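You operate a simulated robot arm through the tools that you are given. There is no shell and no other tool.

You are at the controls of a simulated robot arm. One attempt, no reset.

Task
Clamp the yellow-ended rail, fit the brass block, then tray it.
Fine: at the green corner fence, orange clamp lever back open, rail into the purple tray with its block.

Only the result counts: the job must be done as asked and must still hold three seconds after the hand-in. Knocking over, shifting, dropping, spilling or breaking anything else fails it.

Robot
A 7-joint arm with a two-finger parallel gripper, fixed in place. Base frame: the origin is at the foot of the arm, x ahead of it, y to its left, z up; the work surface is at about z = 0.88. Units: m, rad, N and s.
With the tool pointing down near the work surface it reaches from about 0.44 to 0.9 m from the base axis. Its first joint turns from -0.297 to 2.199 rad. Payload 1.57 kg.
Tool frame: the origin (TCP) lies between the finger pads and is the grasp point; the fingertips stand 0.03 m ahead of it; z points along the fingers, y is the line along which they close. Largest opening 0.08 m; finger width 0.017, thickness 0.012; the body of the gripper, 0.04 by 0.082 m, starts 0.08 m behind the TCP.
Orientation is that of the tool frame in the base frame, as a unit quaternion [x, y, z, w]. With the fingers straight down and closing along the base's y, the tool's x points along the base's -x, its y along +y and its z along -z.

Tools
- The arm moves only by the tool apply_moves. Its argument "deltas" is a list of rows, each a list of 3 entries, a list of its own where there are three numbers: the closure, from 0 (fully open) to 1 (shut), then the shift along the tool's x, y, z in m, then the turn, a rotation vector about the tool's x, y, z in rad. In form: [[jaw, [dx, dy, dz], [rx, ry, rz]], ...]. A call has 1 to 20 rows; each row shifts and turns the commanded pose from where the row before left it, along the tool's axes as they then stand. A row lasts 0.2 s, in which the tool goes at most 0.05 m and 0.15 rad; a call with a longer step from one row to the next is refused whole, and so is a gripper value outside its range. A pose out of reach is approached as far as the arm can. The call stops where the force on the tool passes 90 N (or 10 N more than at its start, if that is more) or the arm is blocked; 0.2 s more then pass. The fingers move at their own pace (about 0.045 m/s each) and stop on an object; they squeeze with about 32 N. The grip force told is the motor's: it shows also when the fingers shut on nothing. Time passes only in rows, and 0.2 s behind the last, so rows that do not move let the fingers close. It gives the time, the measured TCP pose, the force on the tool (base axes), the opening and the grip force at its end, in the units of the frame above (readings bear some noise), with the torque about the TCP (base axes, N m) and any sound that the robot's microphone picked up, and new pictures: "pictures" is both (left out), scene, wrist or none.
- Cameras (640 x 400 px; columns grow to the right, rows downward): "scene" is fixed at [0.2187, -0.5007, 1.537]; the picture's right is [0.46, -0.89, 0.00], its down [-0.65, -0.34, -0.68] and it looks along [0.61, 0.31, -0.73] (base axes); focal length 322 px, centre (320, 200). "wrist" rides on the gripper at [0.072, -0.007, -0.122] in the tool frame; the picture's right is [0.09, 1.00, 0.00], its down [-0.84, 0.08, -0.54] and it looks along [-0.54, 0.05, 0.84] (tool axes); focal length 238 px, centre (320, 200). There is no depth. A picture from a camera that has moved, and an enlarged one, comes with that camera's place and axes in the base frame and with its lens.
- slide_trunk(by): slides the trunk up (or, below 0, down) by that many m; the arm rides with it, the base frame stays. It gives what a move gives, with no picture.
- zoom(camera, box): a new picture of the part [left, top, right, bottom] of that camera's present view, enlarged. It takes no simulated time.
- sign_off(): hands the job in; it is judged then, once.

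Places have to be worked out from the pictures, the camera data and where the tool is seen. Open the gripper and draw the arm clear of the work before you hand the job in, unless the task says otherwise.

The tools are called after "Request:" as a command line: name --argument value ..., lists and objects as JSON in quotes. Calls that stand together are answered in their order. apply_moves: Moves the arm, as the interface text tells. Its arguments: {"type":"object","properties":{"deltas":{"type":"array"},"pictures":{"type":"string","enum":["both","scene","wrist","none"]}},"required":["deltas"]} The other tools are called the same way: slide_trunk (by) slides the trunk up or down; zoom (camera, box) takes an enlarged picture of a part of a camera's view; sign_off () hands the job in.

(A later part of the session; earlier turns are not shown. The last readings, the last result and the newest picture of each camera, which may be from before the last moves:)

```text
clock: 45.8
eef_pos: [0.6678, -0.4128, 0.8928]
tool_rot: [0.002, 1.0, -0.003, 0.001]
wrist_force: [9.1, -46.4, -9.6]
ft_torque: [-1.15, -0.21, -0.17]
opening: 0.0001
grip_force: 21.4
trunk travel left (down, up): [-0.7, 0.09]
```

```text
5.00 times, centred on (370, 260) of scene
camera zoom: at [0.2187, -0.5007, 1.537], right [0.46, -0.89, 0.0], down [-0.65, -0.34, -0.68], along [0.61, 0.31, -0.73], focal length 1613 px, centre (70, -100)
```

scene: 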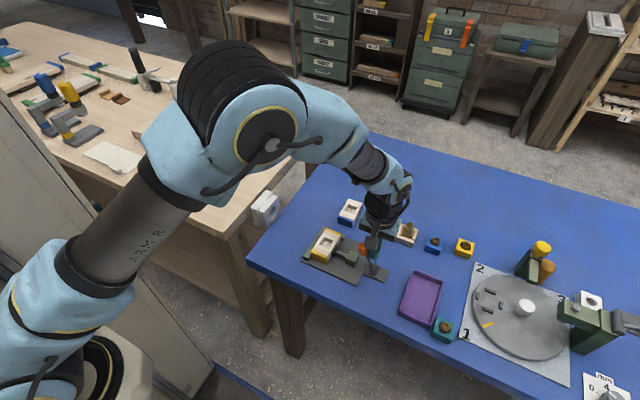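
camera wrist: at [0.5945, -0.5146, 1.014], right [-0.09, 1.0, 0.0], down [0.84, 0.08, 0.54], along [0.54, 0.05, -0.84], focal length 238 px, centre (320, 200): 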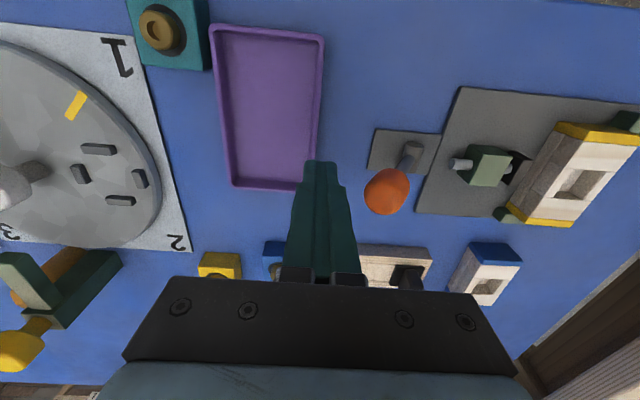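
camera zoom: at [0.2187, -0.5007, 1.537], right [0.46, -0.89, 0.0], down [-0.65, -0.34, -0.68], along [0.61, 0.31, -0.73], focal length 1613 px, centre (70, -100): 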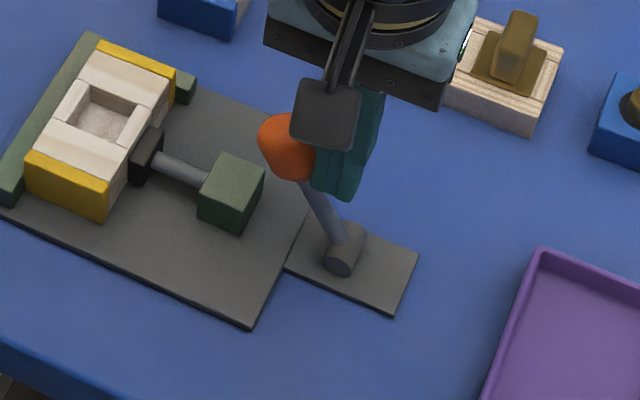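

Firm stop at −46 N, so the clamp is fully closed with its pad against the rail. I back off, rise, and go above the brass block.

Request:
apply_moves --deltas '[[1, [0, -0.015, 0], [0, 0, 0]], [1, [0, -0.015, 0], [0, 0, 0]], [0.45, [0, 0, -0.04], [0, 0, 0]], [0.45, [0, 0, -0.05], [0, 0, 0]], [0.45, [-0.0365, -0.0068, 0], [0, 0, 0]], [0.45, [-0.0365, -0.0068, 0], [0, 0, 0]], [0.45, [-0.0365, -0.0068, 0], [0, 0, 0]], [0.45, [-0.0365, -0.0068, 0], [0, 0, 0]], [0.45, [0, 0, 0.04], [0, 0, 0]], [0.45, [0, 0, 0.03], [0, 0, 0]], [0.45, [0, 0, 0], [0, 0, 0]], [0.45, [0, 0, 0], [0, 0, 0]], [0.45, [0, 0, 0], [0, 0, 0]]]'

Request:
zoom --camera "wrist" --box '[250, 80, 410, 180]'

Request:
zoom --camera "scene" --box '[300, 210, 420, 285]'

```text
clock: 48.6
eef_pos: [0.8189, -0.4619, 0.9144]
tool_rot: [0.0, 1.0, 0.0, 0.0]
wrist_force: [-0.5, -0.4, -0.2]
ft_torque: [0.0, -0.01, -0.01]
opening: 0.0439
grip_force: 0.1
trunk travel left (down, up): [-0.7, 0.09]
camera wrist: at [0.7461, -0.4691, 1.0359], right [-0.09, 1.0, 0.0], down [0.84, 0.08, 0.54], along [0.54, 0.05, -0.84], focal length 238 px, centre (320, 200)
```

scene: 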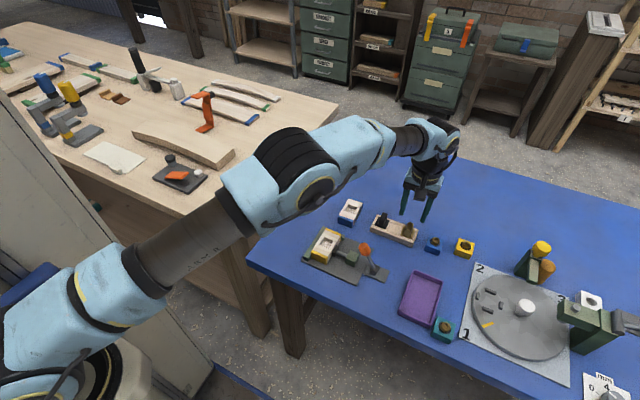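
wrist: 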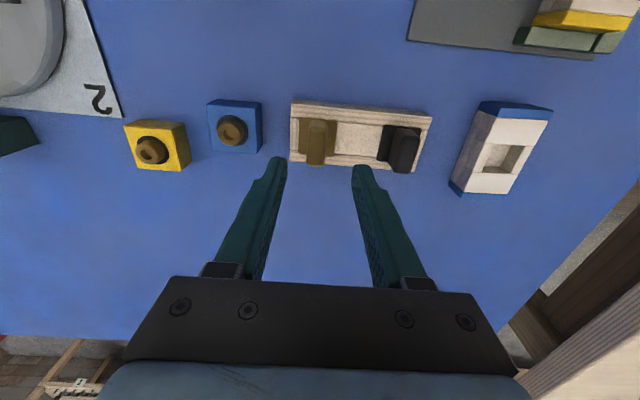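

```text
4.00 times, centred on (330, 130) of wrist
camera zoom: at [0.7461, -0.4691, 1.0359], right [-0.09, 1.0, 0.0], down [0.84, 0.08, 0.54], along [0.54, 0.05, -0.84], focal length 953 px, centre (280, 480)
```

zoom: 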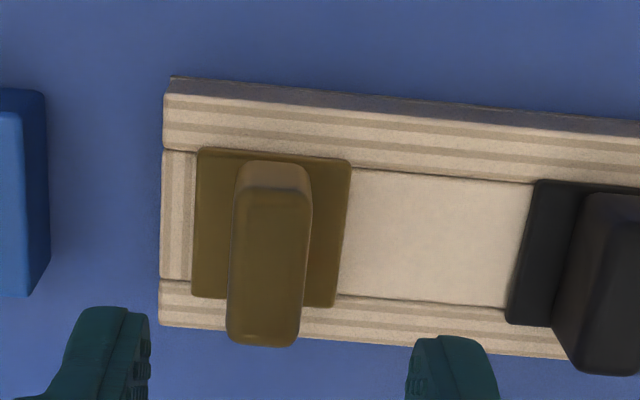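

```text
5.33 times, centred on (360, 248) of scene
camera zoom: at [0.2187, -0.5007, 1.537], right [0.46, -0.89, 0.0], down [-0.65, -0.34, -0.68], along [0.61, 0.31, -0.73], focal length 1720 px, centre (107, -53)
```

zoom: 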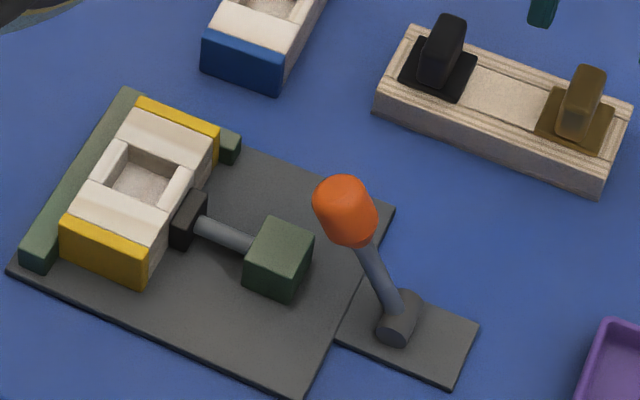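

The scene view confirms the pad pressing the rail against the fence. I take a few readings to pin down my pose above the brass block.

Request:
apply_moves --deltas '[[0.45, [0, 0, 0], [0, 0, 0]]]' --pictures "none"

Request:
apply_moves --deltas '[[0.45, [0, 0, 0], [0, 0, 0]]]' --pictures "none"

Request:
apply_moves --deltas '[[0.45, [0, 0, 0], [0, 0, 0]]]' --pictures "none"

Request:
apply_moves --deltas '[[0.45, [0, 0, 0], [0, 0, 0]]]' --pictures "none"

```text
clock: 49.0
eef_pos: [0.8169, -0.4625, 0.9142]
tool_rot: [0.0, 1.0, 0.0, 0.0]
wrist_force: [0.4, 0.2, 0.9]
ft_torque: [-0.01, 0.01, 0.0]
opening: 0.044
grip_force: 0.1
trunk travel left (down, up): [-0.7, 0.09]
```

```text
clock: 49.4
eef_pos: [0.8167, -0.4621, 0.9136]
tool_rot: [0.0, 1.0, 0.0, 0.0]
wrist_force: [0.0, -0.2, -0.2]
ft_torque: [0.01, -0.05, 0.0]
opening: 0.0439
grip_force: 0.0
trunk travel left (down, up): [-0.7, 0.09]
```

```text
clock: 49.8
eef_pos: [0.8169, -0.4623, 0.9129]
tool_rot: [0.0, 1.0, 0.0, 0.0]
wrist_force: [0.4, 0.0, 0.0]
ft_torque: [0.03, -0.01, 0.01]
opening: 0.0439
grip_force: 0.1
trunk travel left (down, up): [-0.7, 0.09]
```

```text
clock: 50.2
eef_pos: [0.8161, -0.4623, 0.9151]
tool_rot: [0.0, 1.0, 0.0, 0.0]
wrist_force: [-0.3, -0.6, 0.3]
ft_torque: [0.02, 0.02, 0.02]
opening: 0.0441
grip_force: 0.1
trunk travel left (down, up): [-0.7, 0.09]
```

My true pose is (0.817, −0.462, 0.914); the handle axis is about 3 mm further −y in the view. I shift −y 3 mm and descend so the tips end just above the flange.

Request:
apply_moves --deltas '[[0.45, [0, -0.003, 0.02], [0, 0, 0]], [0.45, [0, 0, 0.02], [0, 0, 0]], [0.45, [0, 0, 0.014], [0, 0, 0]], [0.45, [0, 0, 0.006], [0, 0, 0]], [0.45, [0, 0, 0], [0, 0, 0]], [0.45, [0, 0, 0], [0, 0, 0]]]'

Request:
zoom --camera "scene" --box '[360, 190, 440, 250]'

Request:
zoom --camera "wrist" --box '[250, 90, 410, 190]'

```text
clock: 51.6
eef_pos: [0.8164, -0.4648, 0.8538]
tool_rot: [0.0, 1.0, 0.0, 0.0]
wrist_force: [0.3, -0.4, 1.1]
ft_torque: [-0.03, -0.01, -0.05]
opening: 0.0438
grip_force: 0.0
trunk travel left (down, up): [-0.7, 0.09]
camera wrist: at [0.7441, -0.4723, 0.9753], right [-0.09, 1.0, 0.0], down [0.84, 0.08, 0.54], along [0.54, 0.05, -0.84], focal length 238 px, centre (320, 200)
```

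scene: 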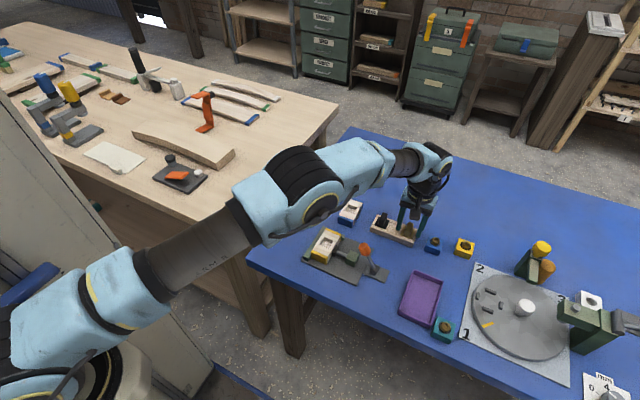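
wrist: 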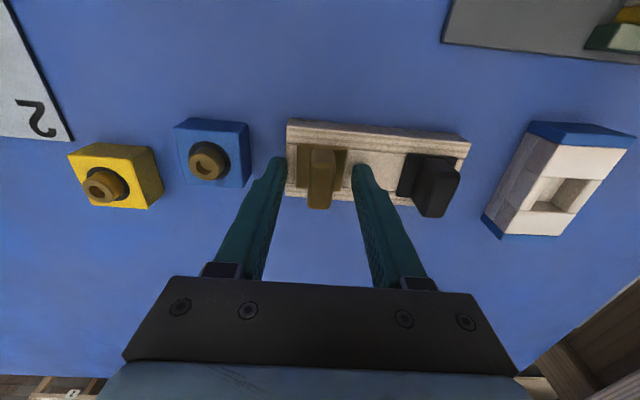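

```text
6.67 times, centred on (400, 220) of scene
camera zoom: at [0.2187, -0.5007, 1.537], right [0.46, -0.89, 0.0], down [-0.65, -0.34, -0.68], along [0.61, 0.31, -0.73], focal length 2150 px, centre (-213, 67)
```

zoom: 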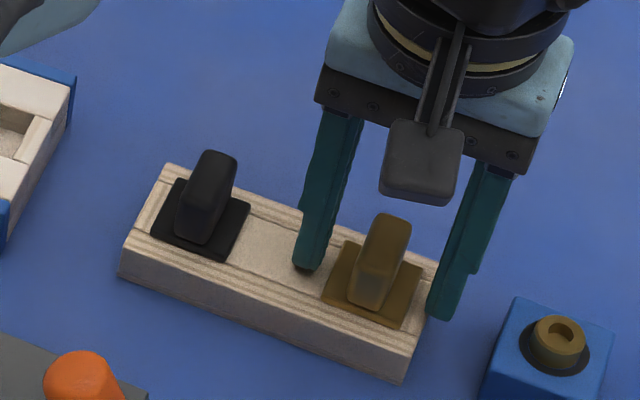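

```text
4.00 times, centred on (330, 140) of wrist
camera zoom: at [0.7441, -0.4723, 0.9753], right [-0.09, 1.0, 0.0], down [0.84, 0.08, 0.54], along [0.54, 0.05, -0.84], focal length 953 px, centre (280, 440)
```

zoom: 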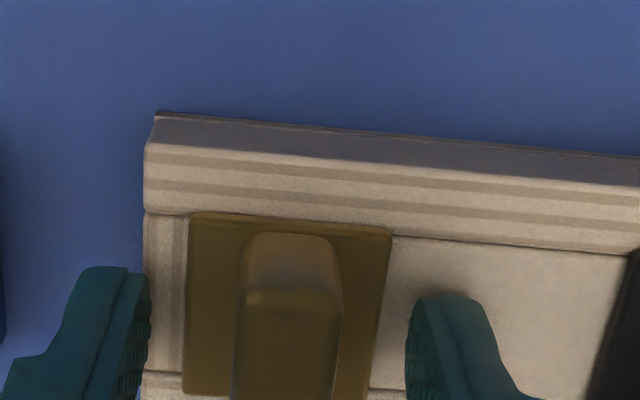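

The fingers straddle the handle symmetrically. I close on it.

Request:
apply_moves --deltas '[[1, [0, 0, 0], [0, 0, 0]], [1, [0, 0, 0], [0, 0, 0]], [1, [0, 0, 0], [0, 0, 0]], [1, [0, 0, 0], [0, 0, 0]]]'

Request:
zoom --camera "scene" --box '[360, 190, 440, 250]'

Request:
zoom --camera "wrist" --box '[250, 90, 410, 190]'

```text
clock: 52.6
eef_pos: [0.8149, -0.4652, 0.8536]
tool_rot: [0.0, 1.0, 0.0, 0.0]
wrist_force: [0.1, 0.5, 0.1]
ft_torque: [0.03, -0.04, -0.02]
opening: 0.033
grip_force: 32.1
trunk travel left (down, up): [-0.7, 0.09]
camera wrist: at [0.7441, -0.4723, 0.9754], right [-0.09, 1.0, 0.0], down [0.84, 0.08, 0.54], along [0.54, 0.05, -0.84], focal length 238 px, centre (320, 200)
```

scene: 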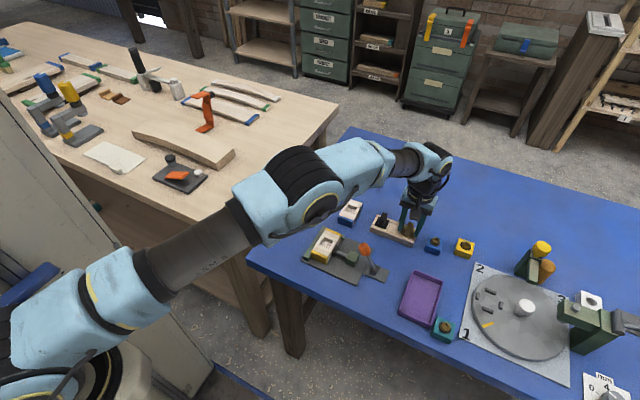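
wrist: 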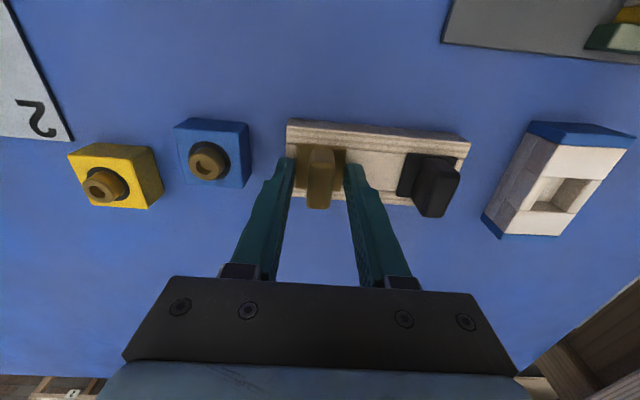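

```text
6.67 times, centred on (400, 220) of scene
camera zoom: at [0.2187, -0.5007, 1.537], right [0.46, -0.89, 0.0], down [-0.65, -0.34, -0.68], along [0.61, 0.31, -0.73], focal length 2150 px, centre (-213, 67)
```

zoom: 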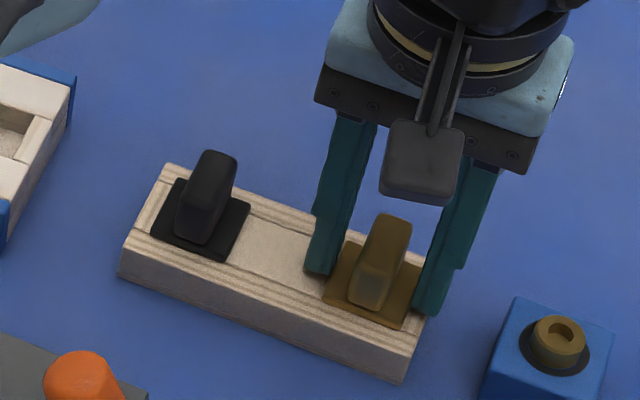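

```text
4.00 times, centred on (330, 140) of wrist
camera zoom: at [0.7441, -0.4723, 0.9754], right [-0.09, 1.0, 0.0], down [0.84, 0.08, 0.54], along [0.54, 0.05, -0.84], focal length 953 px, centre (280, 440)
```

zoom: 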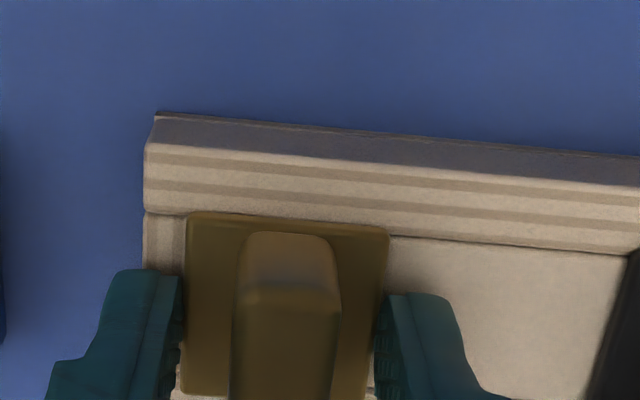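

The opening stopped at 0.033 m, so the tips caught the flange edges rather than the handle. I reopen, raise 9 mm, and close again on the handle.

Request:
apply_moves --deltas '[[0.45, [0, 0, 0], [0, 0, 0]], [0.45, [0, 0, 0], [0, 0, 0]], [0.45, [0, 0, -0.009], [0, 0, 0]], [0.45, [0, 0, 0], [0, 0, 0]], [1, [0, 0, 0], [0, 0, 0]], [1, [0, 0, 0], [0, 0, 0]], [1, [0, 0, 0], [0, 0, 0]], [1, [0, 0, 0], [0, 0, 0]]]'

Request:
zoom --camera "scene" --box '[360, 190, 440, 250]'

Request:
zoom --camera "wrist" --box '[250, 90, 410, 190]'

```text
clock: 54.4
eef_pos: [0.8151, -0.4656, 0.8635]
tool_rot: [0.0, 1.0, 0.0, 0.0]
wrist_force: [0.2, -0.1, 1.5]
ft_torque: [-0.01, 0.04, 0.04]
opening: 0.0153
grip_force: 31.2
trunk travel left (down, up): [-0.7, 0.09]
camera wrist: at [0.7438, -0.473, 0.9849], right [-0.09, 1.0, 0.0], down [0.84, 0.08, 0.54], along [0.54, 0.05, -0.84], focal length 238 px, centre (320, 200)
```

scene: 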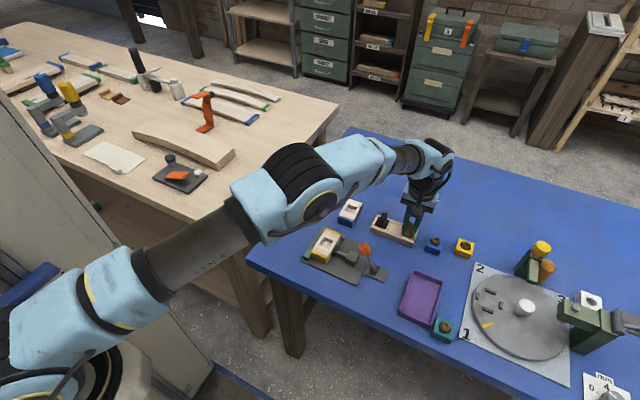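
wrist: 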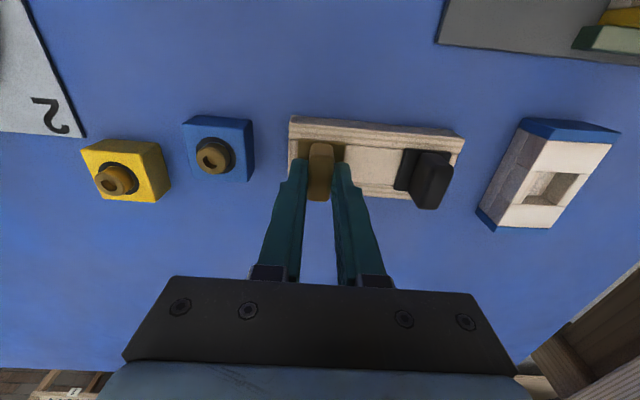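

```text
6.67 times, centred on (400, 220) of scene
camera zoom: at [0.2187, -0.5007, 1.537], right [0.46, -0.89, 0.0], down [-0.65, -0.34, -0.68], along [0.61, 0.31, -0.73], focal length 2150 px, centre (-213, 67)
```

zoom: 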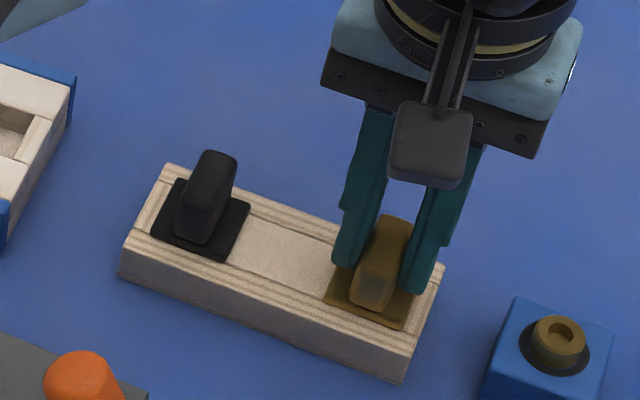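

```text
4.00 times, centred on (330, 140) of wrist
camera zoom: at [0.7438, -0.473, 0.9849], right [-0.09, 1.0, 0.0], down [0.84, 0.08, 0.54], along [0.54, 0.05, -0.84], focal length 953 px, centre (280, 440)
```

zoom: 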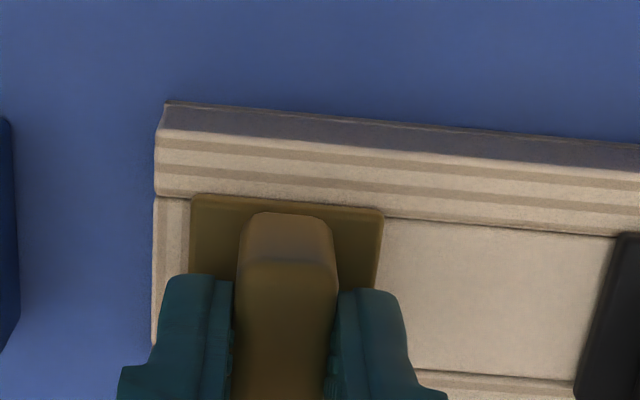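

The handle is gripped (opening 0.0153 m). I lift straight up, slowly first.

Request:
apply_moves --deltas '[[1, [0, 0, -0.006], [0, 0, 0]], [1, [0, 0, -0.01], [0, 0, 0]], [1, [0, 0, -0.02], [0, 0, 0]], [1, [0, 0, -0.03], [0, 0, 0]], [1, [0, 0, -0.03], [0, 0, 0]], [1, [0, 0, 0], [0, 0, 0]]]'

Request:
zoom --camera "scene" --box '[360, 150, 456, 246]'

Request:
zoom --camera "wrist" --box '[250, 90, 410, 190]'

```text
clock: 55.8
eef_pos: [0.8152, -0.4669, 0.9595]
tool_rot: [0.0, 1.0, 0.0, 0.0]
wrist_force: [-0.6, 0.1, -1.5]
ft_torque: [0.02, 0.01, -0.02]
opening: 0.0152
grip_force: 30.9
trunk travel left (down, up): [-0.7, 0.09]
camera wrist: at [0.7444, -0.4746, 1.0809], right [-0.09, 1.0, 0.0], down [0.84, 0.08, 0.54], along [0.54, 0.05, -0.84], focal length 238 px, centre (320, 200)
```

scene: 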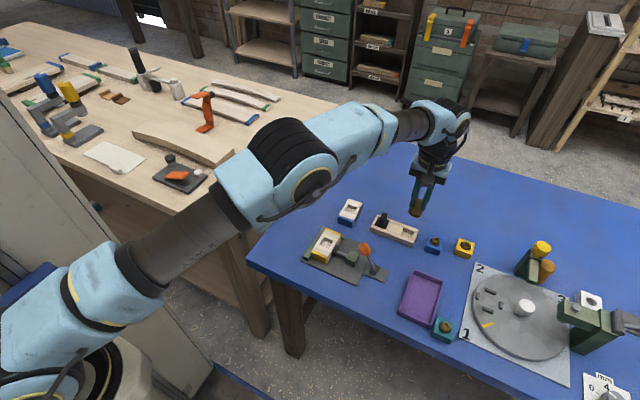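
wrist: 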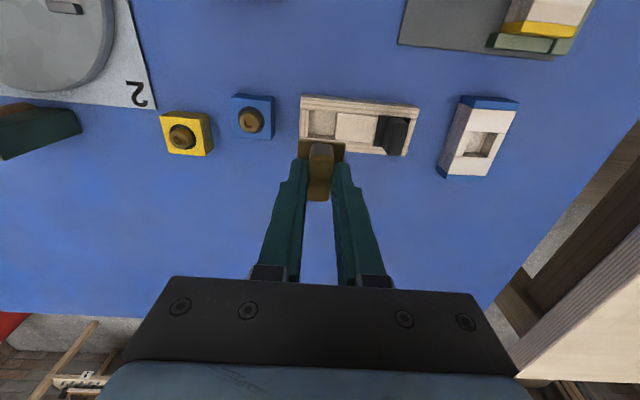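

```text
4.17 times, centred on (408, 198) of scene
camera zoom: at [0.2187, -0.5007, 1.537], right [0.46, -0.89, 0.0], down [-0.65, -0.34, -0.68], along [0.61, 0.31, -0.73], focal length 1344 px, centre (-47, 208)
```

zoom: 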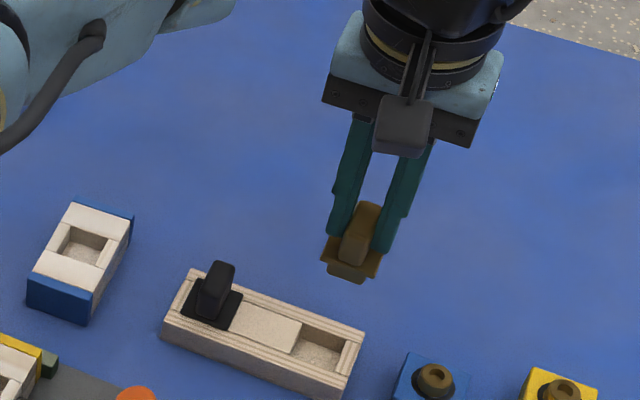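

```text
4.00 times, centred on (330, 140) of wrist
camera zoom: at [0.7444, -0.4746, 1.0809], right [-0.09, 1.0, 0.0], down [0.84, 0.08, 0.54], along [0.54, 0.05, -0.84], focal length 953 px, centre (280, 440)
```

zoom: 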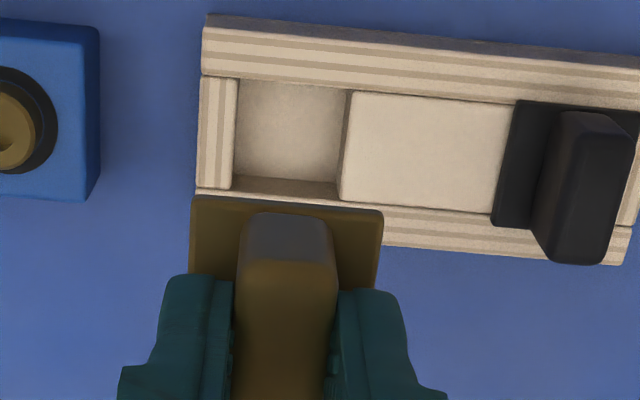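

The block is out: a square flange with a plug below, hanging level. The rail pocket should be at about (0.673, −0.2845), so I carry the block high to above it.

Request:
apply_moves --deltas '[[1, [0, 0, -0.025], [0, 0, 0]], [1, [0.0281, 0.0363, 0], [0, 0, 0]], [1, [0.0281, 0.0363, 0], [0, 0, 0]], [1, [0.0281, 0.0363, 0], [0, 0, 0]], [1, [0.0281, 0.0363, 0], [0, 0, 0]], [1, [0.0281, 0.0363, 0], [0, 0, 0]], [1, [0, 0, 0.03], [0, 0, 0]], [1, [0, 0, 0.025], [0, 0, 0]], [1, [0, 0, 0], [0, 0, 0]], [1, [0, 0, 0], [0, 0, 0]], [1, [0, 0, 0], [0, 0, 0]]]'

Request:
zoom --camera "scene" --box '[290, 200, 390, 275]'

Request:
zoom --camera "wrist" --box '[230, 60, 410, 200]'

```text
clock: 58.2
eef_pos: [0.6755, -0.2831, 0.9306]
tool_rot: [0.0, 1.0, 0.0, 0.0]
wrist_force: [0.9, 0.6, -0.3]
ft_torque: [-0.01, 0.01, 0.03]
opening: 0.0149
grip_force: 30.9
trunk travel left (down, up): [-0.7, 0.09]
camera wrist: at [0.6047, -0.2904, 1.0525], right [-0.09, 1.0, 0.0], down [0.84, 0.08, 0.54], along [0.54, 0.05, -0.84], focal length 238 px, centre (320, 200)
```

scene: 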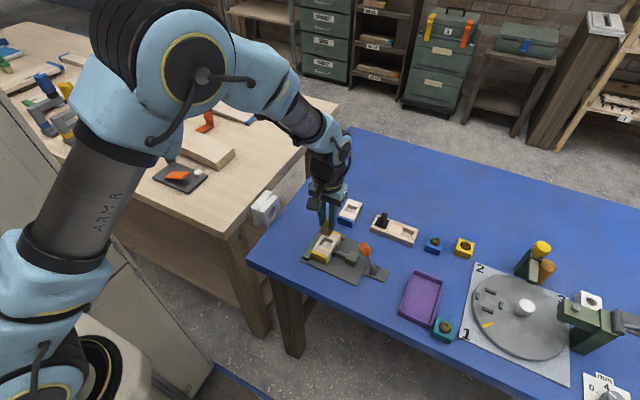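
wrist: 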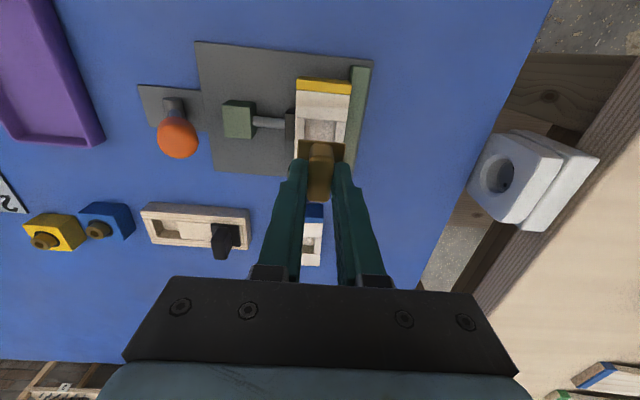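

```text
5.33 times, centred on (340, 238) of scene
camera zoom: at [0.2187, -0.5007, 1.537], right [0.46, -0.89, 0.0], down [-0.65, -0.34, -0.68], along [0.61, 0.31, -0.73], focal length 1720 px, centre (213, 0)
```

zoom: 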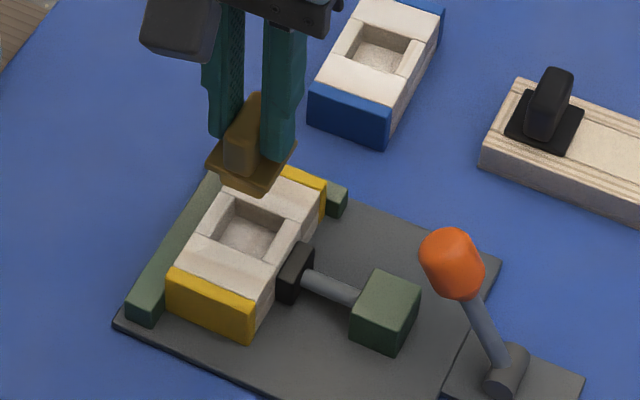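

```text
2.86 times, centred on (320, 130) of wrist
camera zoom: at [0.6047, -0.2904, 1.0525], right [-0.09, 1.0, 0.0], down [0.84, 0.08, 0.54], along [0.54, 0.05, -0.84], focal length 681 px, centre (320, 400)
```

zoom: 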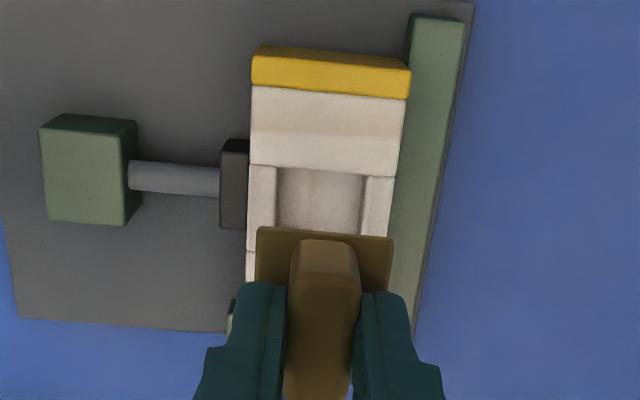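

In the tool frame the pocket centre is about 4 mm behind (base −x) the block and within 1 mm in y. I shift and lower to about 5 mm above the rail for a finer comparison.

Request:
apply_moves --deltas '[[1, [0.004, -0.0005, 0], [0, 0, 0]], [1, [0, 0, 0.02], [0, 0, 0]], [1, [0, 0, 0.015], [0, 0, 0]], [1, [0, 0, 0], [0, 0, 0]], [1, [0, 0, 0], [0, 0, 0]]]'

Request:
zoom --camera "wrist" --box '[230, 60, 410, 200]'

Request:
zoom --camera "scene" --box '[295, 215, 375, 275]'

```text
clock: 59.4
eef_pos: [0.6697, -0.2835, 0.8934]
tool_rot: [0.0, 1.0, 0.0, 0.0]
wrist_force: [0.5, -0.4, -0.5]
ft_torque: [0.01, 0.01, -0.01]
opening: 0.015
grip_force: 30.9
trunk travel left (down, up): [-0.7, 0.09]
camera wrist: at [0.599, -0.2903, 1.0156], right [-0.09, 1.0, 0.0], down [0.84, 0.08, 0.54], along [0.54, 0.05, -0.84], focal length 238 px, centre (320, 200)
```

scene: 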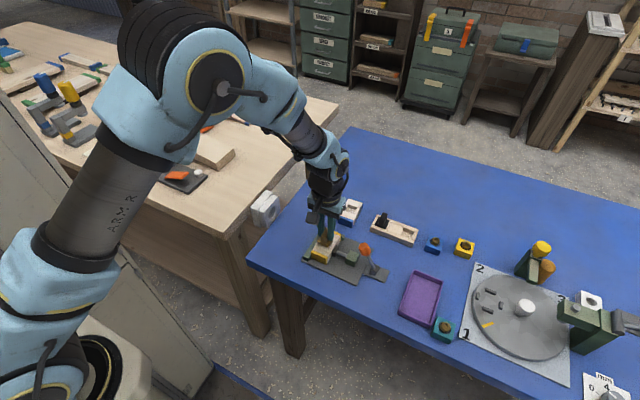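
wrist: 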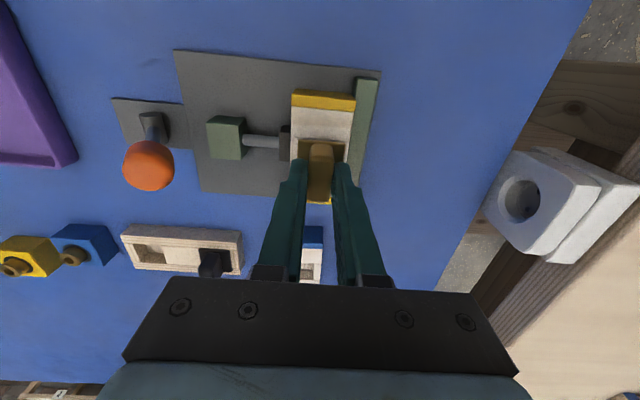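

```text
2.86 times, centred on (320, 130) of wrist
camera zoom: at [0.599, -0.2903, 1.0156], right [-0.09, 1.0, 0.0], down [0.84, 0.08, 0.54], along [0.54, 0.05, -0.84], focal length 681 px, centre (320, 400)
```

zoom: 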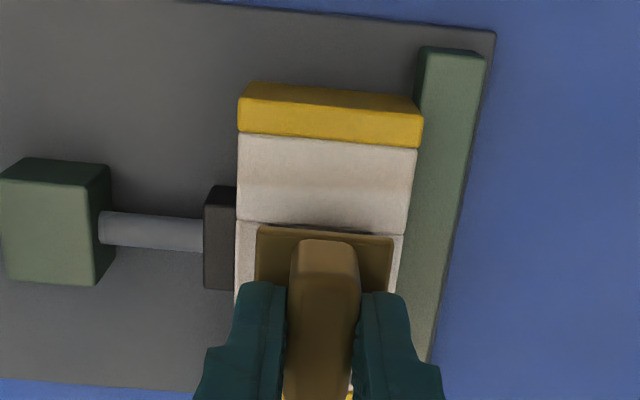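

```text
6.67 times, centred on (335, 245) of scene
camera zoom: at [0.2187, -0.5007, 1.537], right [0.46, -0.89, 0.0], down [-0.65, -0.34, -0.68], along [0.61, 0.31, -0.73], focal length 2150 px, centre (220, -100)
```

zoom: 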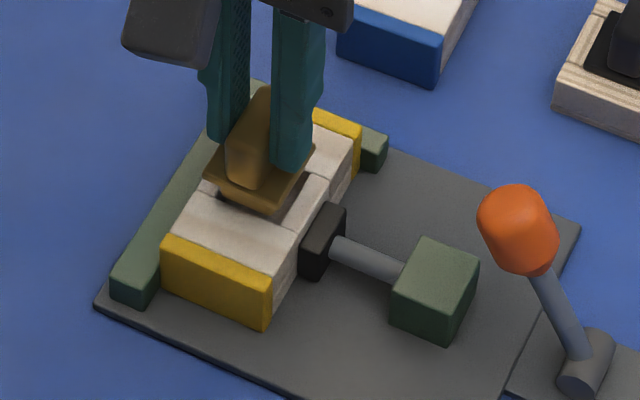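

The refined comparison says the block should go about +2.5 mm in x and −0.8 mm in y. I correct and lower a bit more.

Request:
apply_moves --deltas '[[1, [-0.0025, -0.0008, 0], [0, 0, 0]], [1, [0, 0, 0], [0, 0, 0]], [1, [0, 0, 0.004], [0, 0, 0]], [1, [0, 0, 0], [0, 0, 0]], [1, [0, 0, 0], [0, 0, 0]]]'

Request:
zoom --camera "wrist" --box '[264, 80, 376, 150]'

Request:
zoom --camera "scene" --box '[310, 225, 358, 265]'

```text
clock: 60.6
eef_pos: [0.6725, -0.2835, 0.89]
tool_rot: [0.0, 1.0, -0.001, 0.0]
wrist_force: [0.2, -0.9, -0.6]
ft_torque: [0.0, 0.02, -0.01]
opening: 0.0152
grip_force: 31.0
trunk travel left (down, up): [-0.7, 0.09]
camera wrist: at [0.6016, -0.2918, 1.0115], right [-0.09, 1.0, 0.0], down [0.84, 0.08, 0.54], along [0.54, 0.05, -0.84], focal length 238 px, centre (320, 200)
```

scene: 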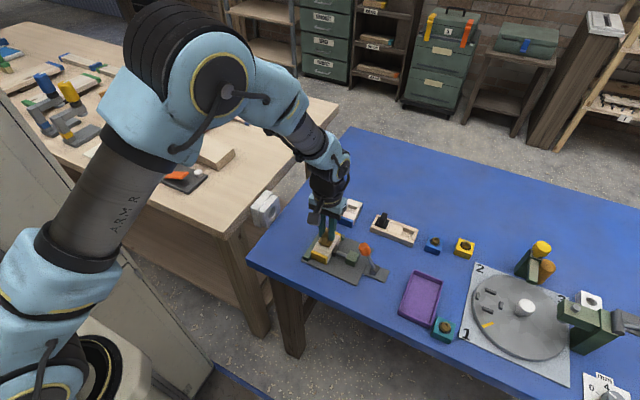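
wrist: 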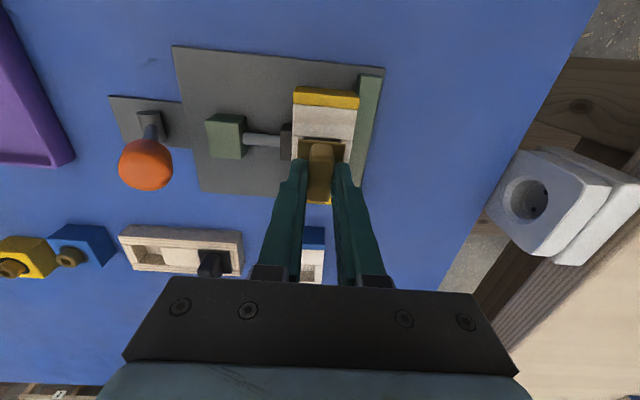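

```text
5.71 times, centred on (320, 115) of wrist
camera zoom: at [0.6016, -0.2918, 1.0115], right [-0.09, 1.0, 0.0], down [0.84, 0.08, 0.54], along [0.54, 0.05, -0.84], focal length 1362 px, centre (320, 686)
```

zoom: 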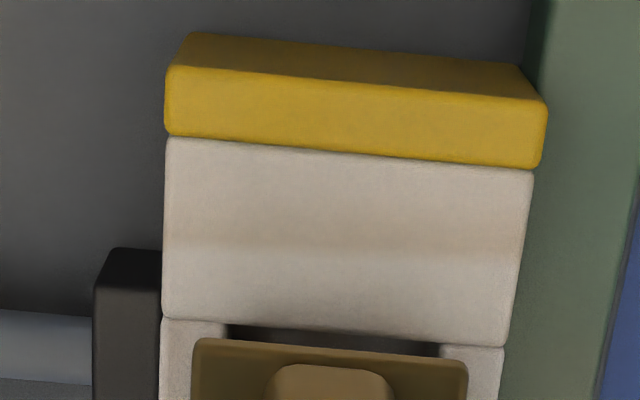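

```text
10.00 times, centred on (334, 245) of scene
camera zoom: at [0.2187, -0.5007, 1.537], right [0.46, -0.89, 0.0], down [-0.65, -0.34, -0.68], along [0.61, 0.31, -0.73], focal length 3225 px, centre (180, -250)
```

zoom: 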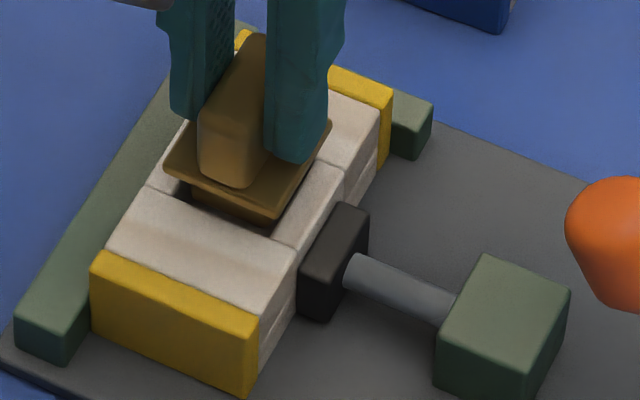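

Block and pocket now agree within about 0.5 mm. I apply the last small correction and descend in 2 mm steps, watching the force.

Request:
apply_moves --deltas '[[1, [0.0004, 0.0004, 0.002], [0, 0, 0]], [1, [0, 0, 0], [0, 0, 0]]]' --pictures "none"

Request:
apply_moves --deltas '[[1, [0, 0, 0.002], [0, 0, 0]], [1, [0, 0, 0], [0, 0, 0]]]' --pictures "none"

Request:
apply_moves --deltas '[[1, [0, 0, 0.002], [0, 0, 0]], [1, [0, 0, 0], [0, 0, 0]]]'

Request:
zoom --camera "wrist" --box '[264, 80, 376, 150]'

Request:
zoom --camera "scene" --box '[310, 225, 358, 265]'

```text
clock: 61.2
eef_pos: [0.6724, -0.285, 0.8876]
tool_rot: [-0.001, 1.0, 0.0, 0.0]
wrist_force: [1.1, -0.2, -0.6]
ft_torque: [-0.01, -0.01, 0.01]
opening: 0.0152
grip_force: 30.9
trunk travel left (down, up): [-0.7, 0.09]
```

```text
clock: 61.8
eef_pos: [0.6715, -0.285, 0.8861]
tool_rot: [0.001, 1.0, 0.0, 0.0]
wrist_force: [0.4, -0.9, -1.0]
ft_torque: [-0.03, 0.0, 0.01]
opening: 0.0149
grip_force: 30.9
trunk travel left (down, up): [-0.7, 0.09]
```

```text
clock: 62.4
eef_pos: [0.6711, -0.2848, 0.884]
tool_rot: [0.0, 1.0, 0.001, 0.0]
wrist_force: [-0.2, 0.5, -1.1]
ft_torque: [0.02, -0.01, 0.04]
opening: 0.0151
grip_force: 31.2
trunk travel left (down, up): [-0.7, 0.09]
camera wrist: at [0.601, -0.2919, 1.0058], right [-0.09, 1.0, 0.0], down [0.84, 0.08, 0.54], along [0.54, 0.05, -0.84], focal length 238 px, centre (320, 200)
```

scene: 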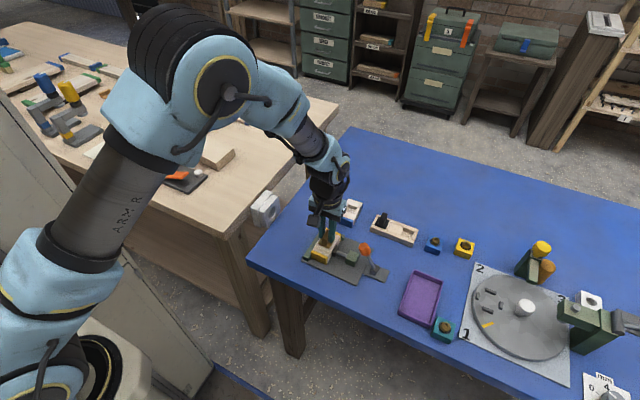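
wrist: 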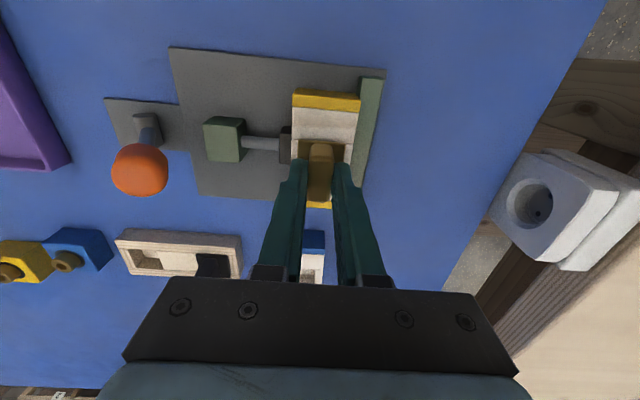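

```text
5.71 times, centred on (320, 115) of wrist
camera zoom: at [0.601, -0.2919, 1.0058], right [-0.09, 1.0, 0.0], down [0.84, 0.08, 0.54], along [0.54, 0.05, -0.84], focal length 1362 px, centre (320, 686)
```

zoom: 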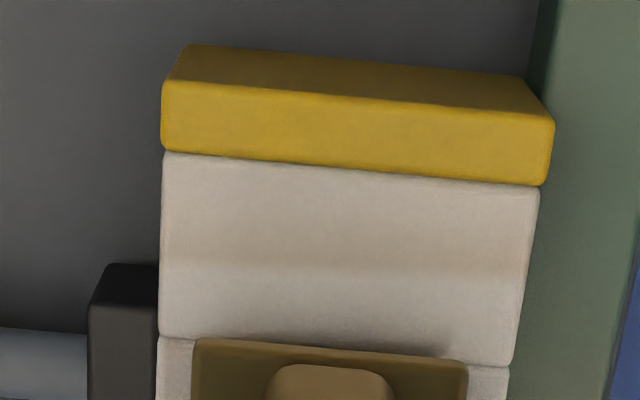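

```text
10.00 times, centred on (334, 245) of scene
camera zoom: at [0.2187, -0.5007, 1.537], right [0.46, -0.89, 0.0], down [-0.65, -0.34, -0.68], along [0.61, 0.31, -0.73], focal length 3225 px, centre (180, -250)
```

zoom: 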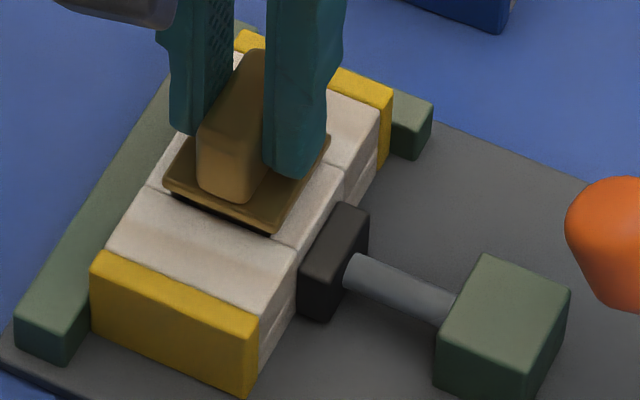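

No resistance and the flange is nearly down on the rail, so the plug is in the pocket. I continue down in 1 mm steps until it seats.

Request:
apply_moves --deltas '[[1, [0, 0, 0.0015], [0, 0, 0]], [1, [0, 0, 0], [0, 0, 0]]]' --pictures "none"

Request:
apply_moves --deltas '[[1, [0, 0, 0.0015], [0, 0, 0]], [1, [0, 0, 0], [0, 0, 0]]]' --pictures "none"

Request:
apply_moves --deltas '[[1, [0, 0, 0.001], [0, 0, 0]], [1, [0, 0, 0], [0, 0, 0]]]'

Request:
zoom --camera "scene" --box '[310, 225, 358, 265]'

```text
clock: 63.0
eef_pos: [0.6726, -0.2859, 0.8815]
tool_rot: [0.0, 1.0, 0.0, 0.0]
wrist_force: [-0.1, -0.3, -1.2]
ft_torque: [-0.04, -0.03, 0.01]
opening: 0.0151
grip_force: 31.4
trunk travel left (down, up): [-0.7, 0.09]
```

```text
clock: 63.6
eef_pos: [0.6713, -0.286, 0.8809]
tool_rot: [0.001, 1.0, 0.0, 0.0]
wrist_force: [-0.3, -0.1, -0.7]
ft_torque: [0.0, -0.01, 0.02]
opening: 0.0152
grip_force: 30.2
trunk travel left (down, up): [-0.7, 0.09]
```

```text
clock: 64.2
eef_pos: [0.6711, -0.2857, 0.8802]
tool_rot: [0.0, 1.0, 0.0, 0.0]
wrist_force: [0.3, 0.1, -0.4]
ft_torque: [0.03, -0.01, -0.02]
opening: 0.0151
grip_force: 30.7
trunk travel left (down, up): [-0.7, 0.09]
camera wrist: at [0.6005, -0.2926, 1.0019], right [-0.09, 1.0, 0.0], down [0.84, 0.08, 0.54], along [0.54, 0.05, -0.84], focal length 238 px, centre (320, 200)
```

scene: 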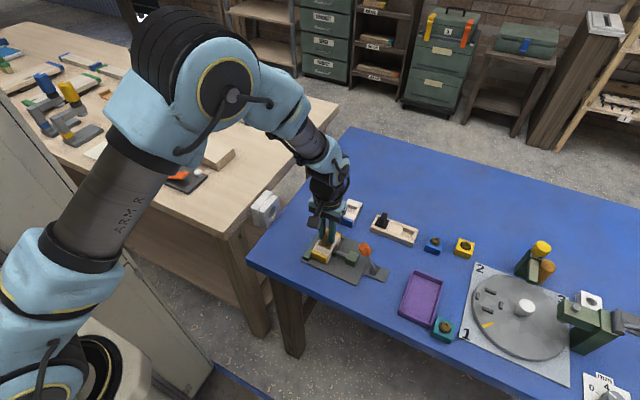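
wrist: 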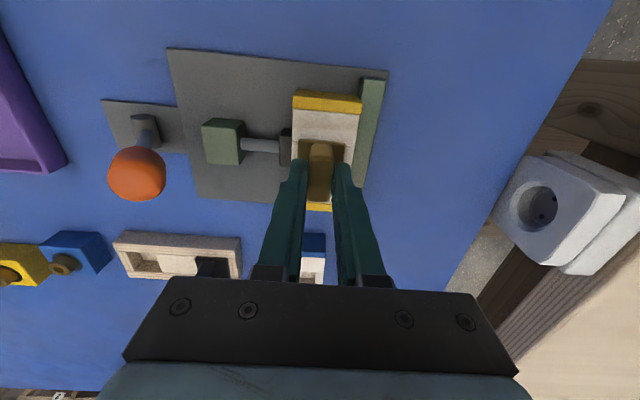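

```text
10.00 times, centred on (334, 245) of scene
camera zoom: at [0.2187, -0.5007, 1.537], right [0.46, -0.89, 0.0], down [-0.65, -0.34, -0.68], along [0.61, 0.31, -0.73], focal length 3225 px, centre (180, -250)
```

zoom: 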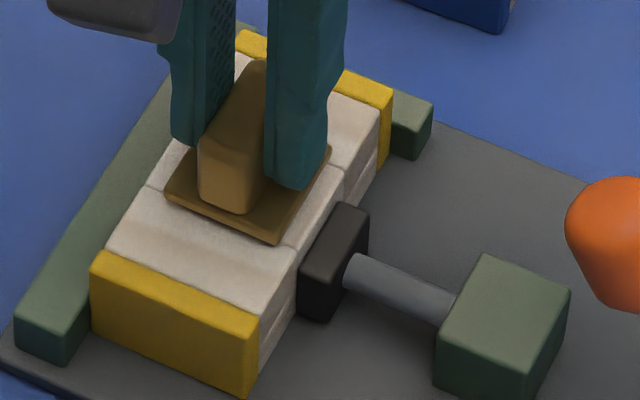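

The flange is almost flush on the rail, still no force. I continue to seat it.

Request:
apply_moves --deltas '[[1, [0, 0, 0.001], [0, 0, 0]], [1, [0, 0, 0], [0, 0, 0]]]' --pictures "none"

Request:
apply_moves --deltas '[[1, [0, 0, 0.001], [0, 0, 0]], [1, [0, 0, 0], [0, 0, 0]]]' --pictures "none"

Request:
apply_moves --deltas '[[1, [0, 0, 0.001], [0, 0, 0]], [1, [0, 0, 0], [0, 0, 0]]]'

Request:
zoom --camera "scene" --box '[310, 225, 358, 265]'

```text
clock: 64.8
eef_pos: [0.6731, -0.2853, 0.8797]
tool_rot: [0.001, 1.0, 0.0, 0.0]
wrist_force: [0.6, -1.1, -0.5]
ft_torque: [-0.02, -0.01, 0.04]
opening: 0.0153
grip_force: 30.7
trunk travel left (down, up): [-0.7, 0.09]
```

```text
clock: 65.4
eef_pos: [0.6732, -0.2861, 0.8786]
tool_rot: [-0.001, 1.0, 0.0, 0.0]
wrist_force: [-0.3, -0.2, -0.4]
ft_torque: [0.02, 0.02, -0.01]
opening: 0.0152
grip_force: 30.5
trunk travel left (down, up): [-0.7, 0.09]
```

```text
clock: 66.0
eef_pos: [0.6734, -0.2849, 0.8797]
tool_rot: [0.0, 1.0, -0.001, 0.001]
wrist_force: [0.8, 1.1, 8.1]
ft_torque: [0.07, 0.0, 0.0]
opening: 0.015
grip_force: 31.4
trunk travel left (down, up): [-0.7, 0.09]
camera wrist: at [0.6016, -0.2928, 0.9998], right [-0.09, 1.0, 0.0], down [0.84, 0.08, 0.54], along [0.54, 0.05, -0.84], focal length 238 px, centre (320, 200)
```

scene: 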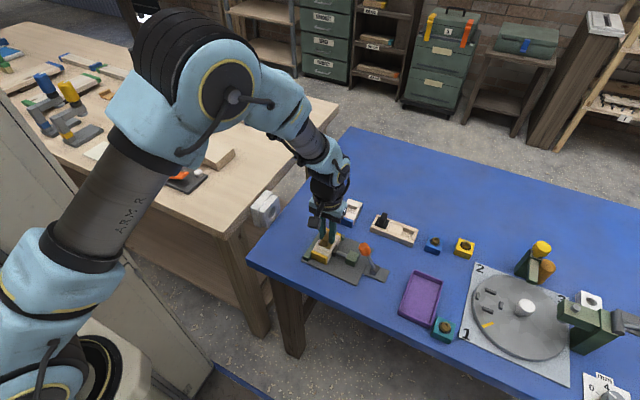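
wrist: 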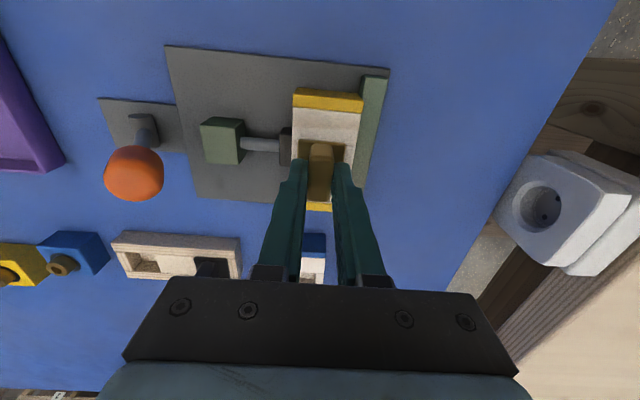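

```text
10.00 times, centred on (334, 245) of scene
camera zoom: at [0.2187, -0.5007, 1.537], right [0.46, -0.89, 0.0], down [-0.65, -0.34, -0.68], along [0.61, 0.31, -0.73], focal length 3225 px, centre (180, -250)
```

zoom: 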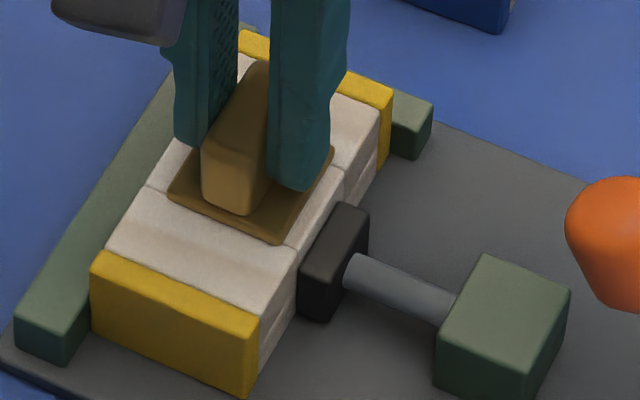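

Contact at 8 N with the flange looking flush. I press a little more to make sure it is seated.

Request:
apply_moves --deltas '[[1, [0, 0, 0.001], [0, 0, 0]], [1, [0, 0, 0], [0, 0, 0]]]' --pictures "none"

Request:
apply_moves --deltas '[[1, [0, 0, 0.001], [0, 0, 0]], [1, [0, 0, 0], [0, 0, 0]]]' --pictures "none"

Request:
zoom --camera "scene" --box '[310, 225, 358, 265]'

Request:
zoom --camera "wrist" --box '[264, 80, 376, 150]'

```text
clock: 66.6
eef_pos: [0.673, -0.2858, 0.8791]
tool_rot: [0.0, 1.0, -0.001, 0.001]
wrist_force: [4.1, 1.0, 19.1]
ft_torque: [0.03, -0.02, 0.02]
opening: 0.0152
grip_force: 30.8
trunk travel left (down, up): [-0.7, 0.09]
```

```text
clock: 67.2
eef_pos: [0.6728, -0.2862, 0.8759]
tool_rot: [0.0, 1.0, -0.001, 0.001]
wrist_force: [2.6, 1.0, 18.9]
ft_torque: [0.05, -0.05, -0.02]
opening: 0.015
grip_force: 31.2
trunk travel left (down, up): [-0.7, 0.09]
```

```text
10.00 times, centred on (334, 245) of scene
camera zoom: at [0.2187, -0.5007, 1.537], right [0.46, -0.89, 0.0], down [-0.65, -0.34, -0.68], along [0.61, 0.31, -0.73], focal length 3225 px, centre (180, -250)
```

zoom: 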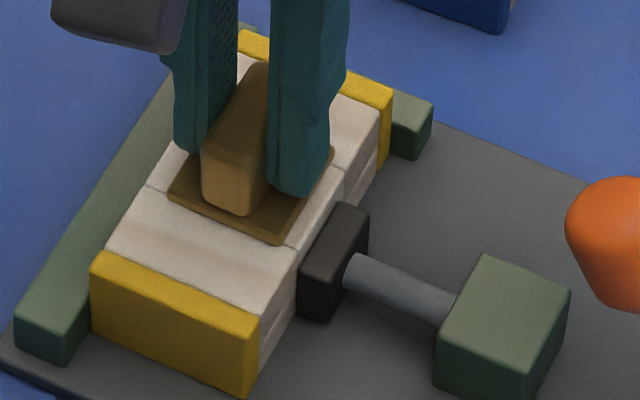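

```text
5.71 times, centred on (320, 115) of wrist
camera zoom: at [0.6013, -0.2928, 0.9976], right [-0.09, 1.0, 0.0], down [0.84, 0.08, 0.54], along [0.54, 0.05, -0.84], focal length 1362 px, centre (320, 686)
```

zoom: 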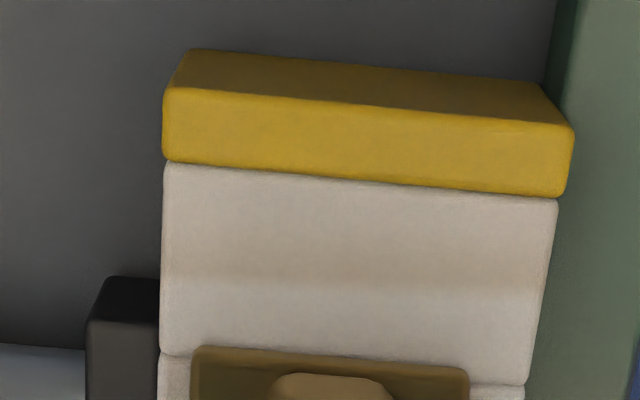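

The flange is flush and centred in x; in y the block sits about 1–1.5 mm toward −y inside its clearance. I relieve the press, nudge +y 1 mm, then release.

Request:
apply_moves --deltas '[[1, [0, 0, -0.001], [0, 0, 0]], [1, [0, 0.0012, 0], [0, 0, 0]], [1, [0, 0, 0], [0, 0, 0]]]' --pictures "none"

Request:
zoom --camera "wrist" --box '[264, 80, 376, 150]'

```text
clock: 68.0
eef_pos: [0.6725, -0.2861, 0.8754]
tool_rot: [0.0, 1.0, 0.0, 0.0]
wrist_force: [2.5, -2.4, 6.6]
ft_torque: [-0.06, -0.2, 0.0]
opening: 0.0151
grip_force: 31.3
trunk travel left (down, up): [-0.7, 0.09]
```

```text
5.71 times, centred on (320, 115) of wrist
camera zoom: at [0.6014, -0.2927, 0.9978], right [-0.09, 1.0, 0.0], down [0.84, 0.08, 0.54], along [0.54, 0.05, -0.84], focal length 1362 px, centre (320, 686)
```

zoom: 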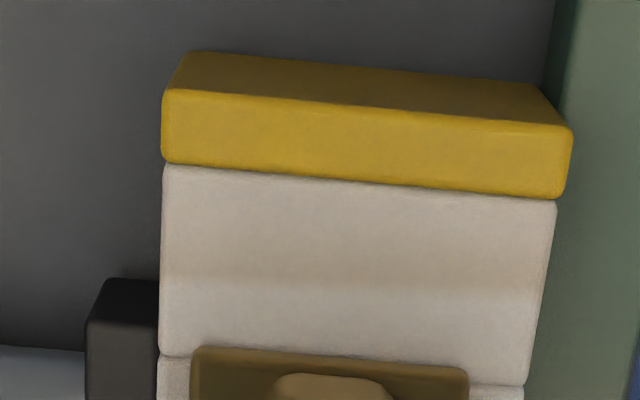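

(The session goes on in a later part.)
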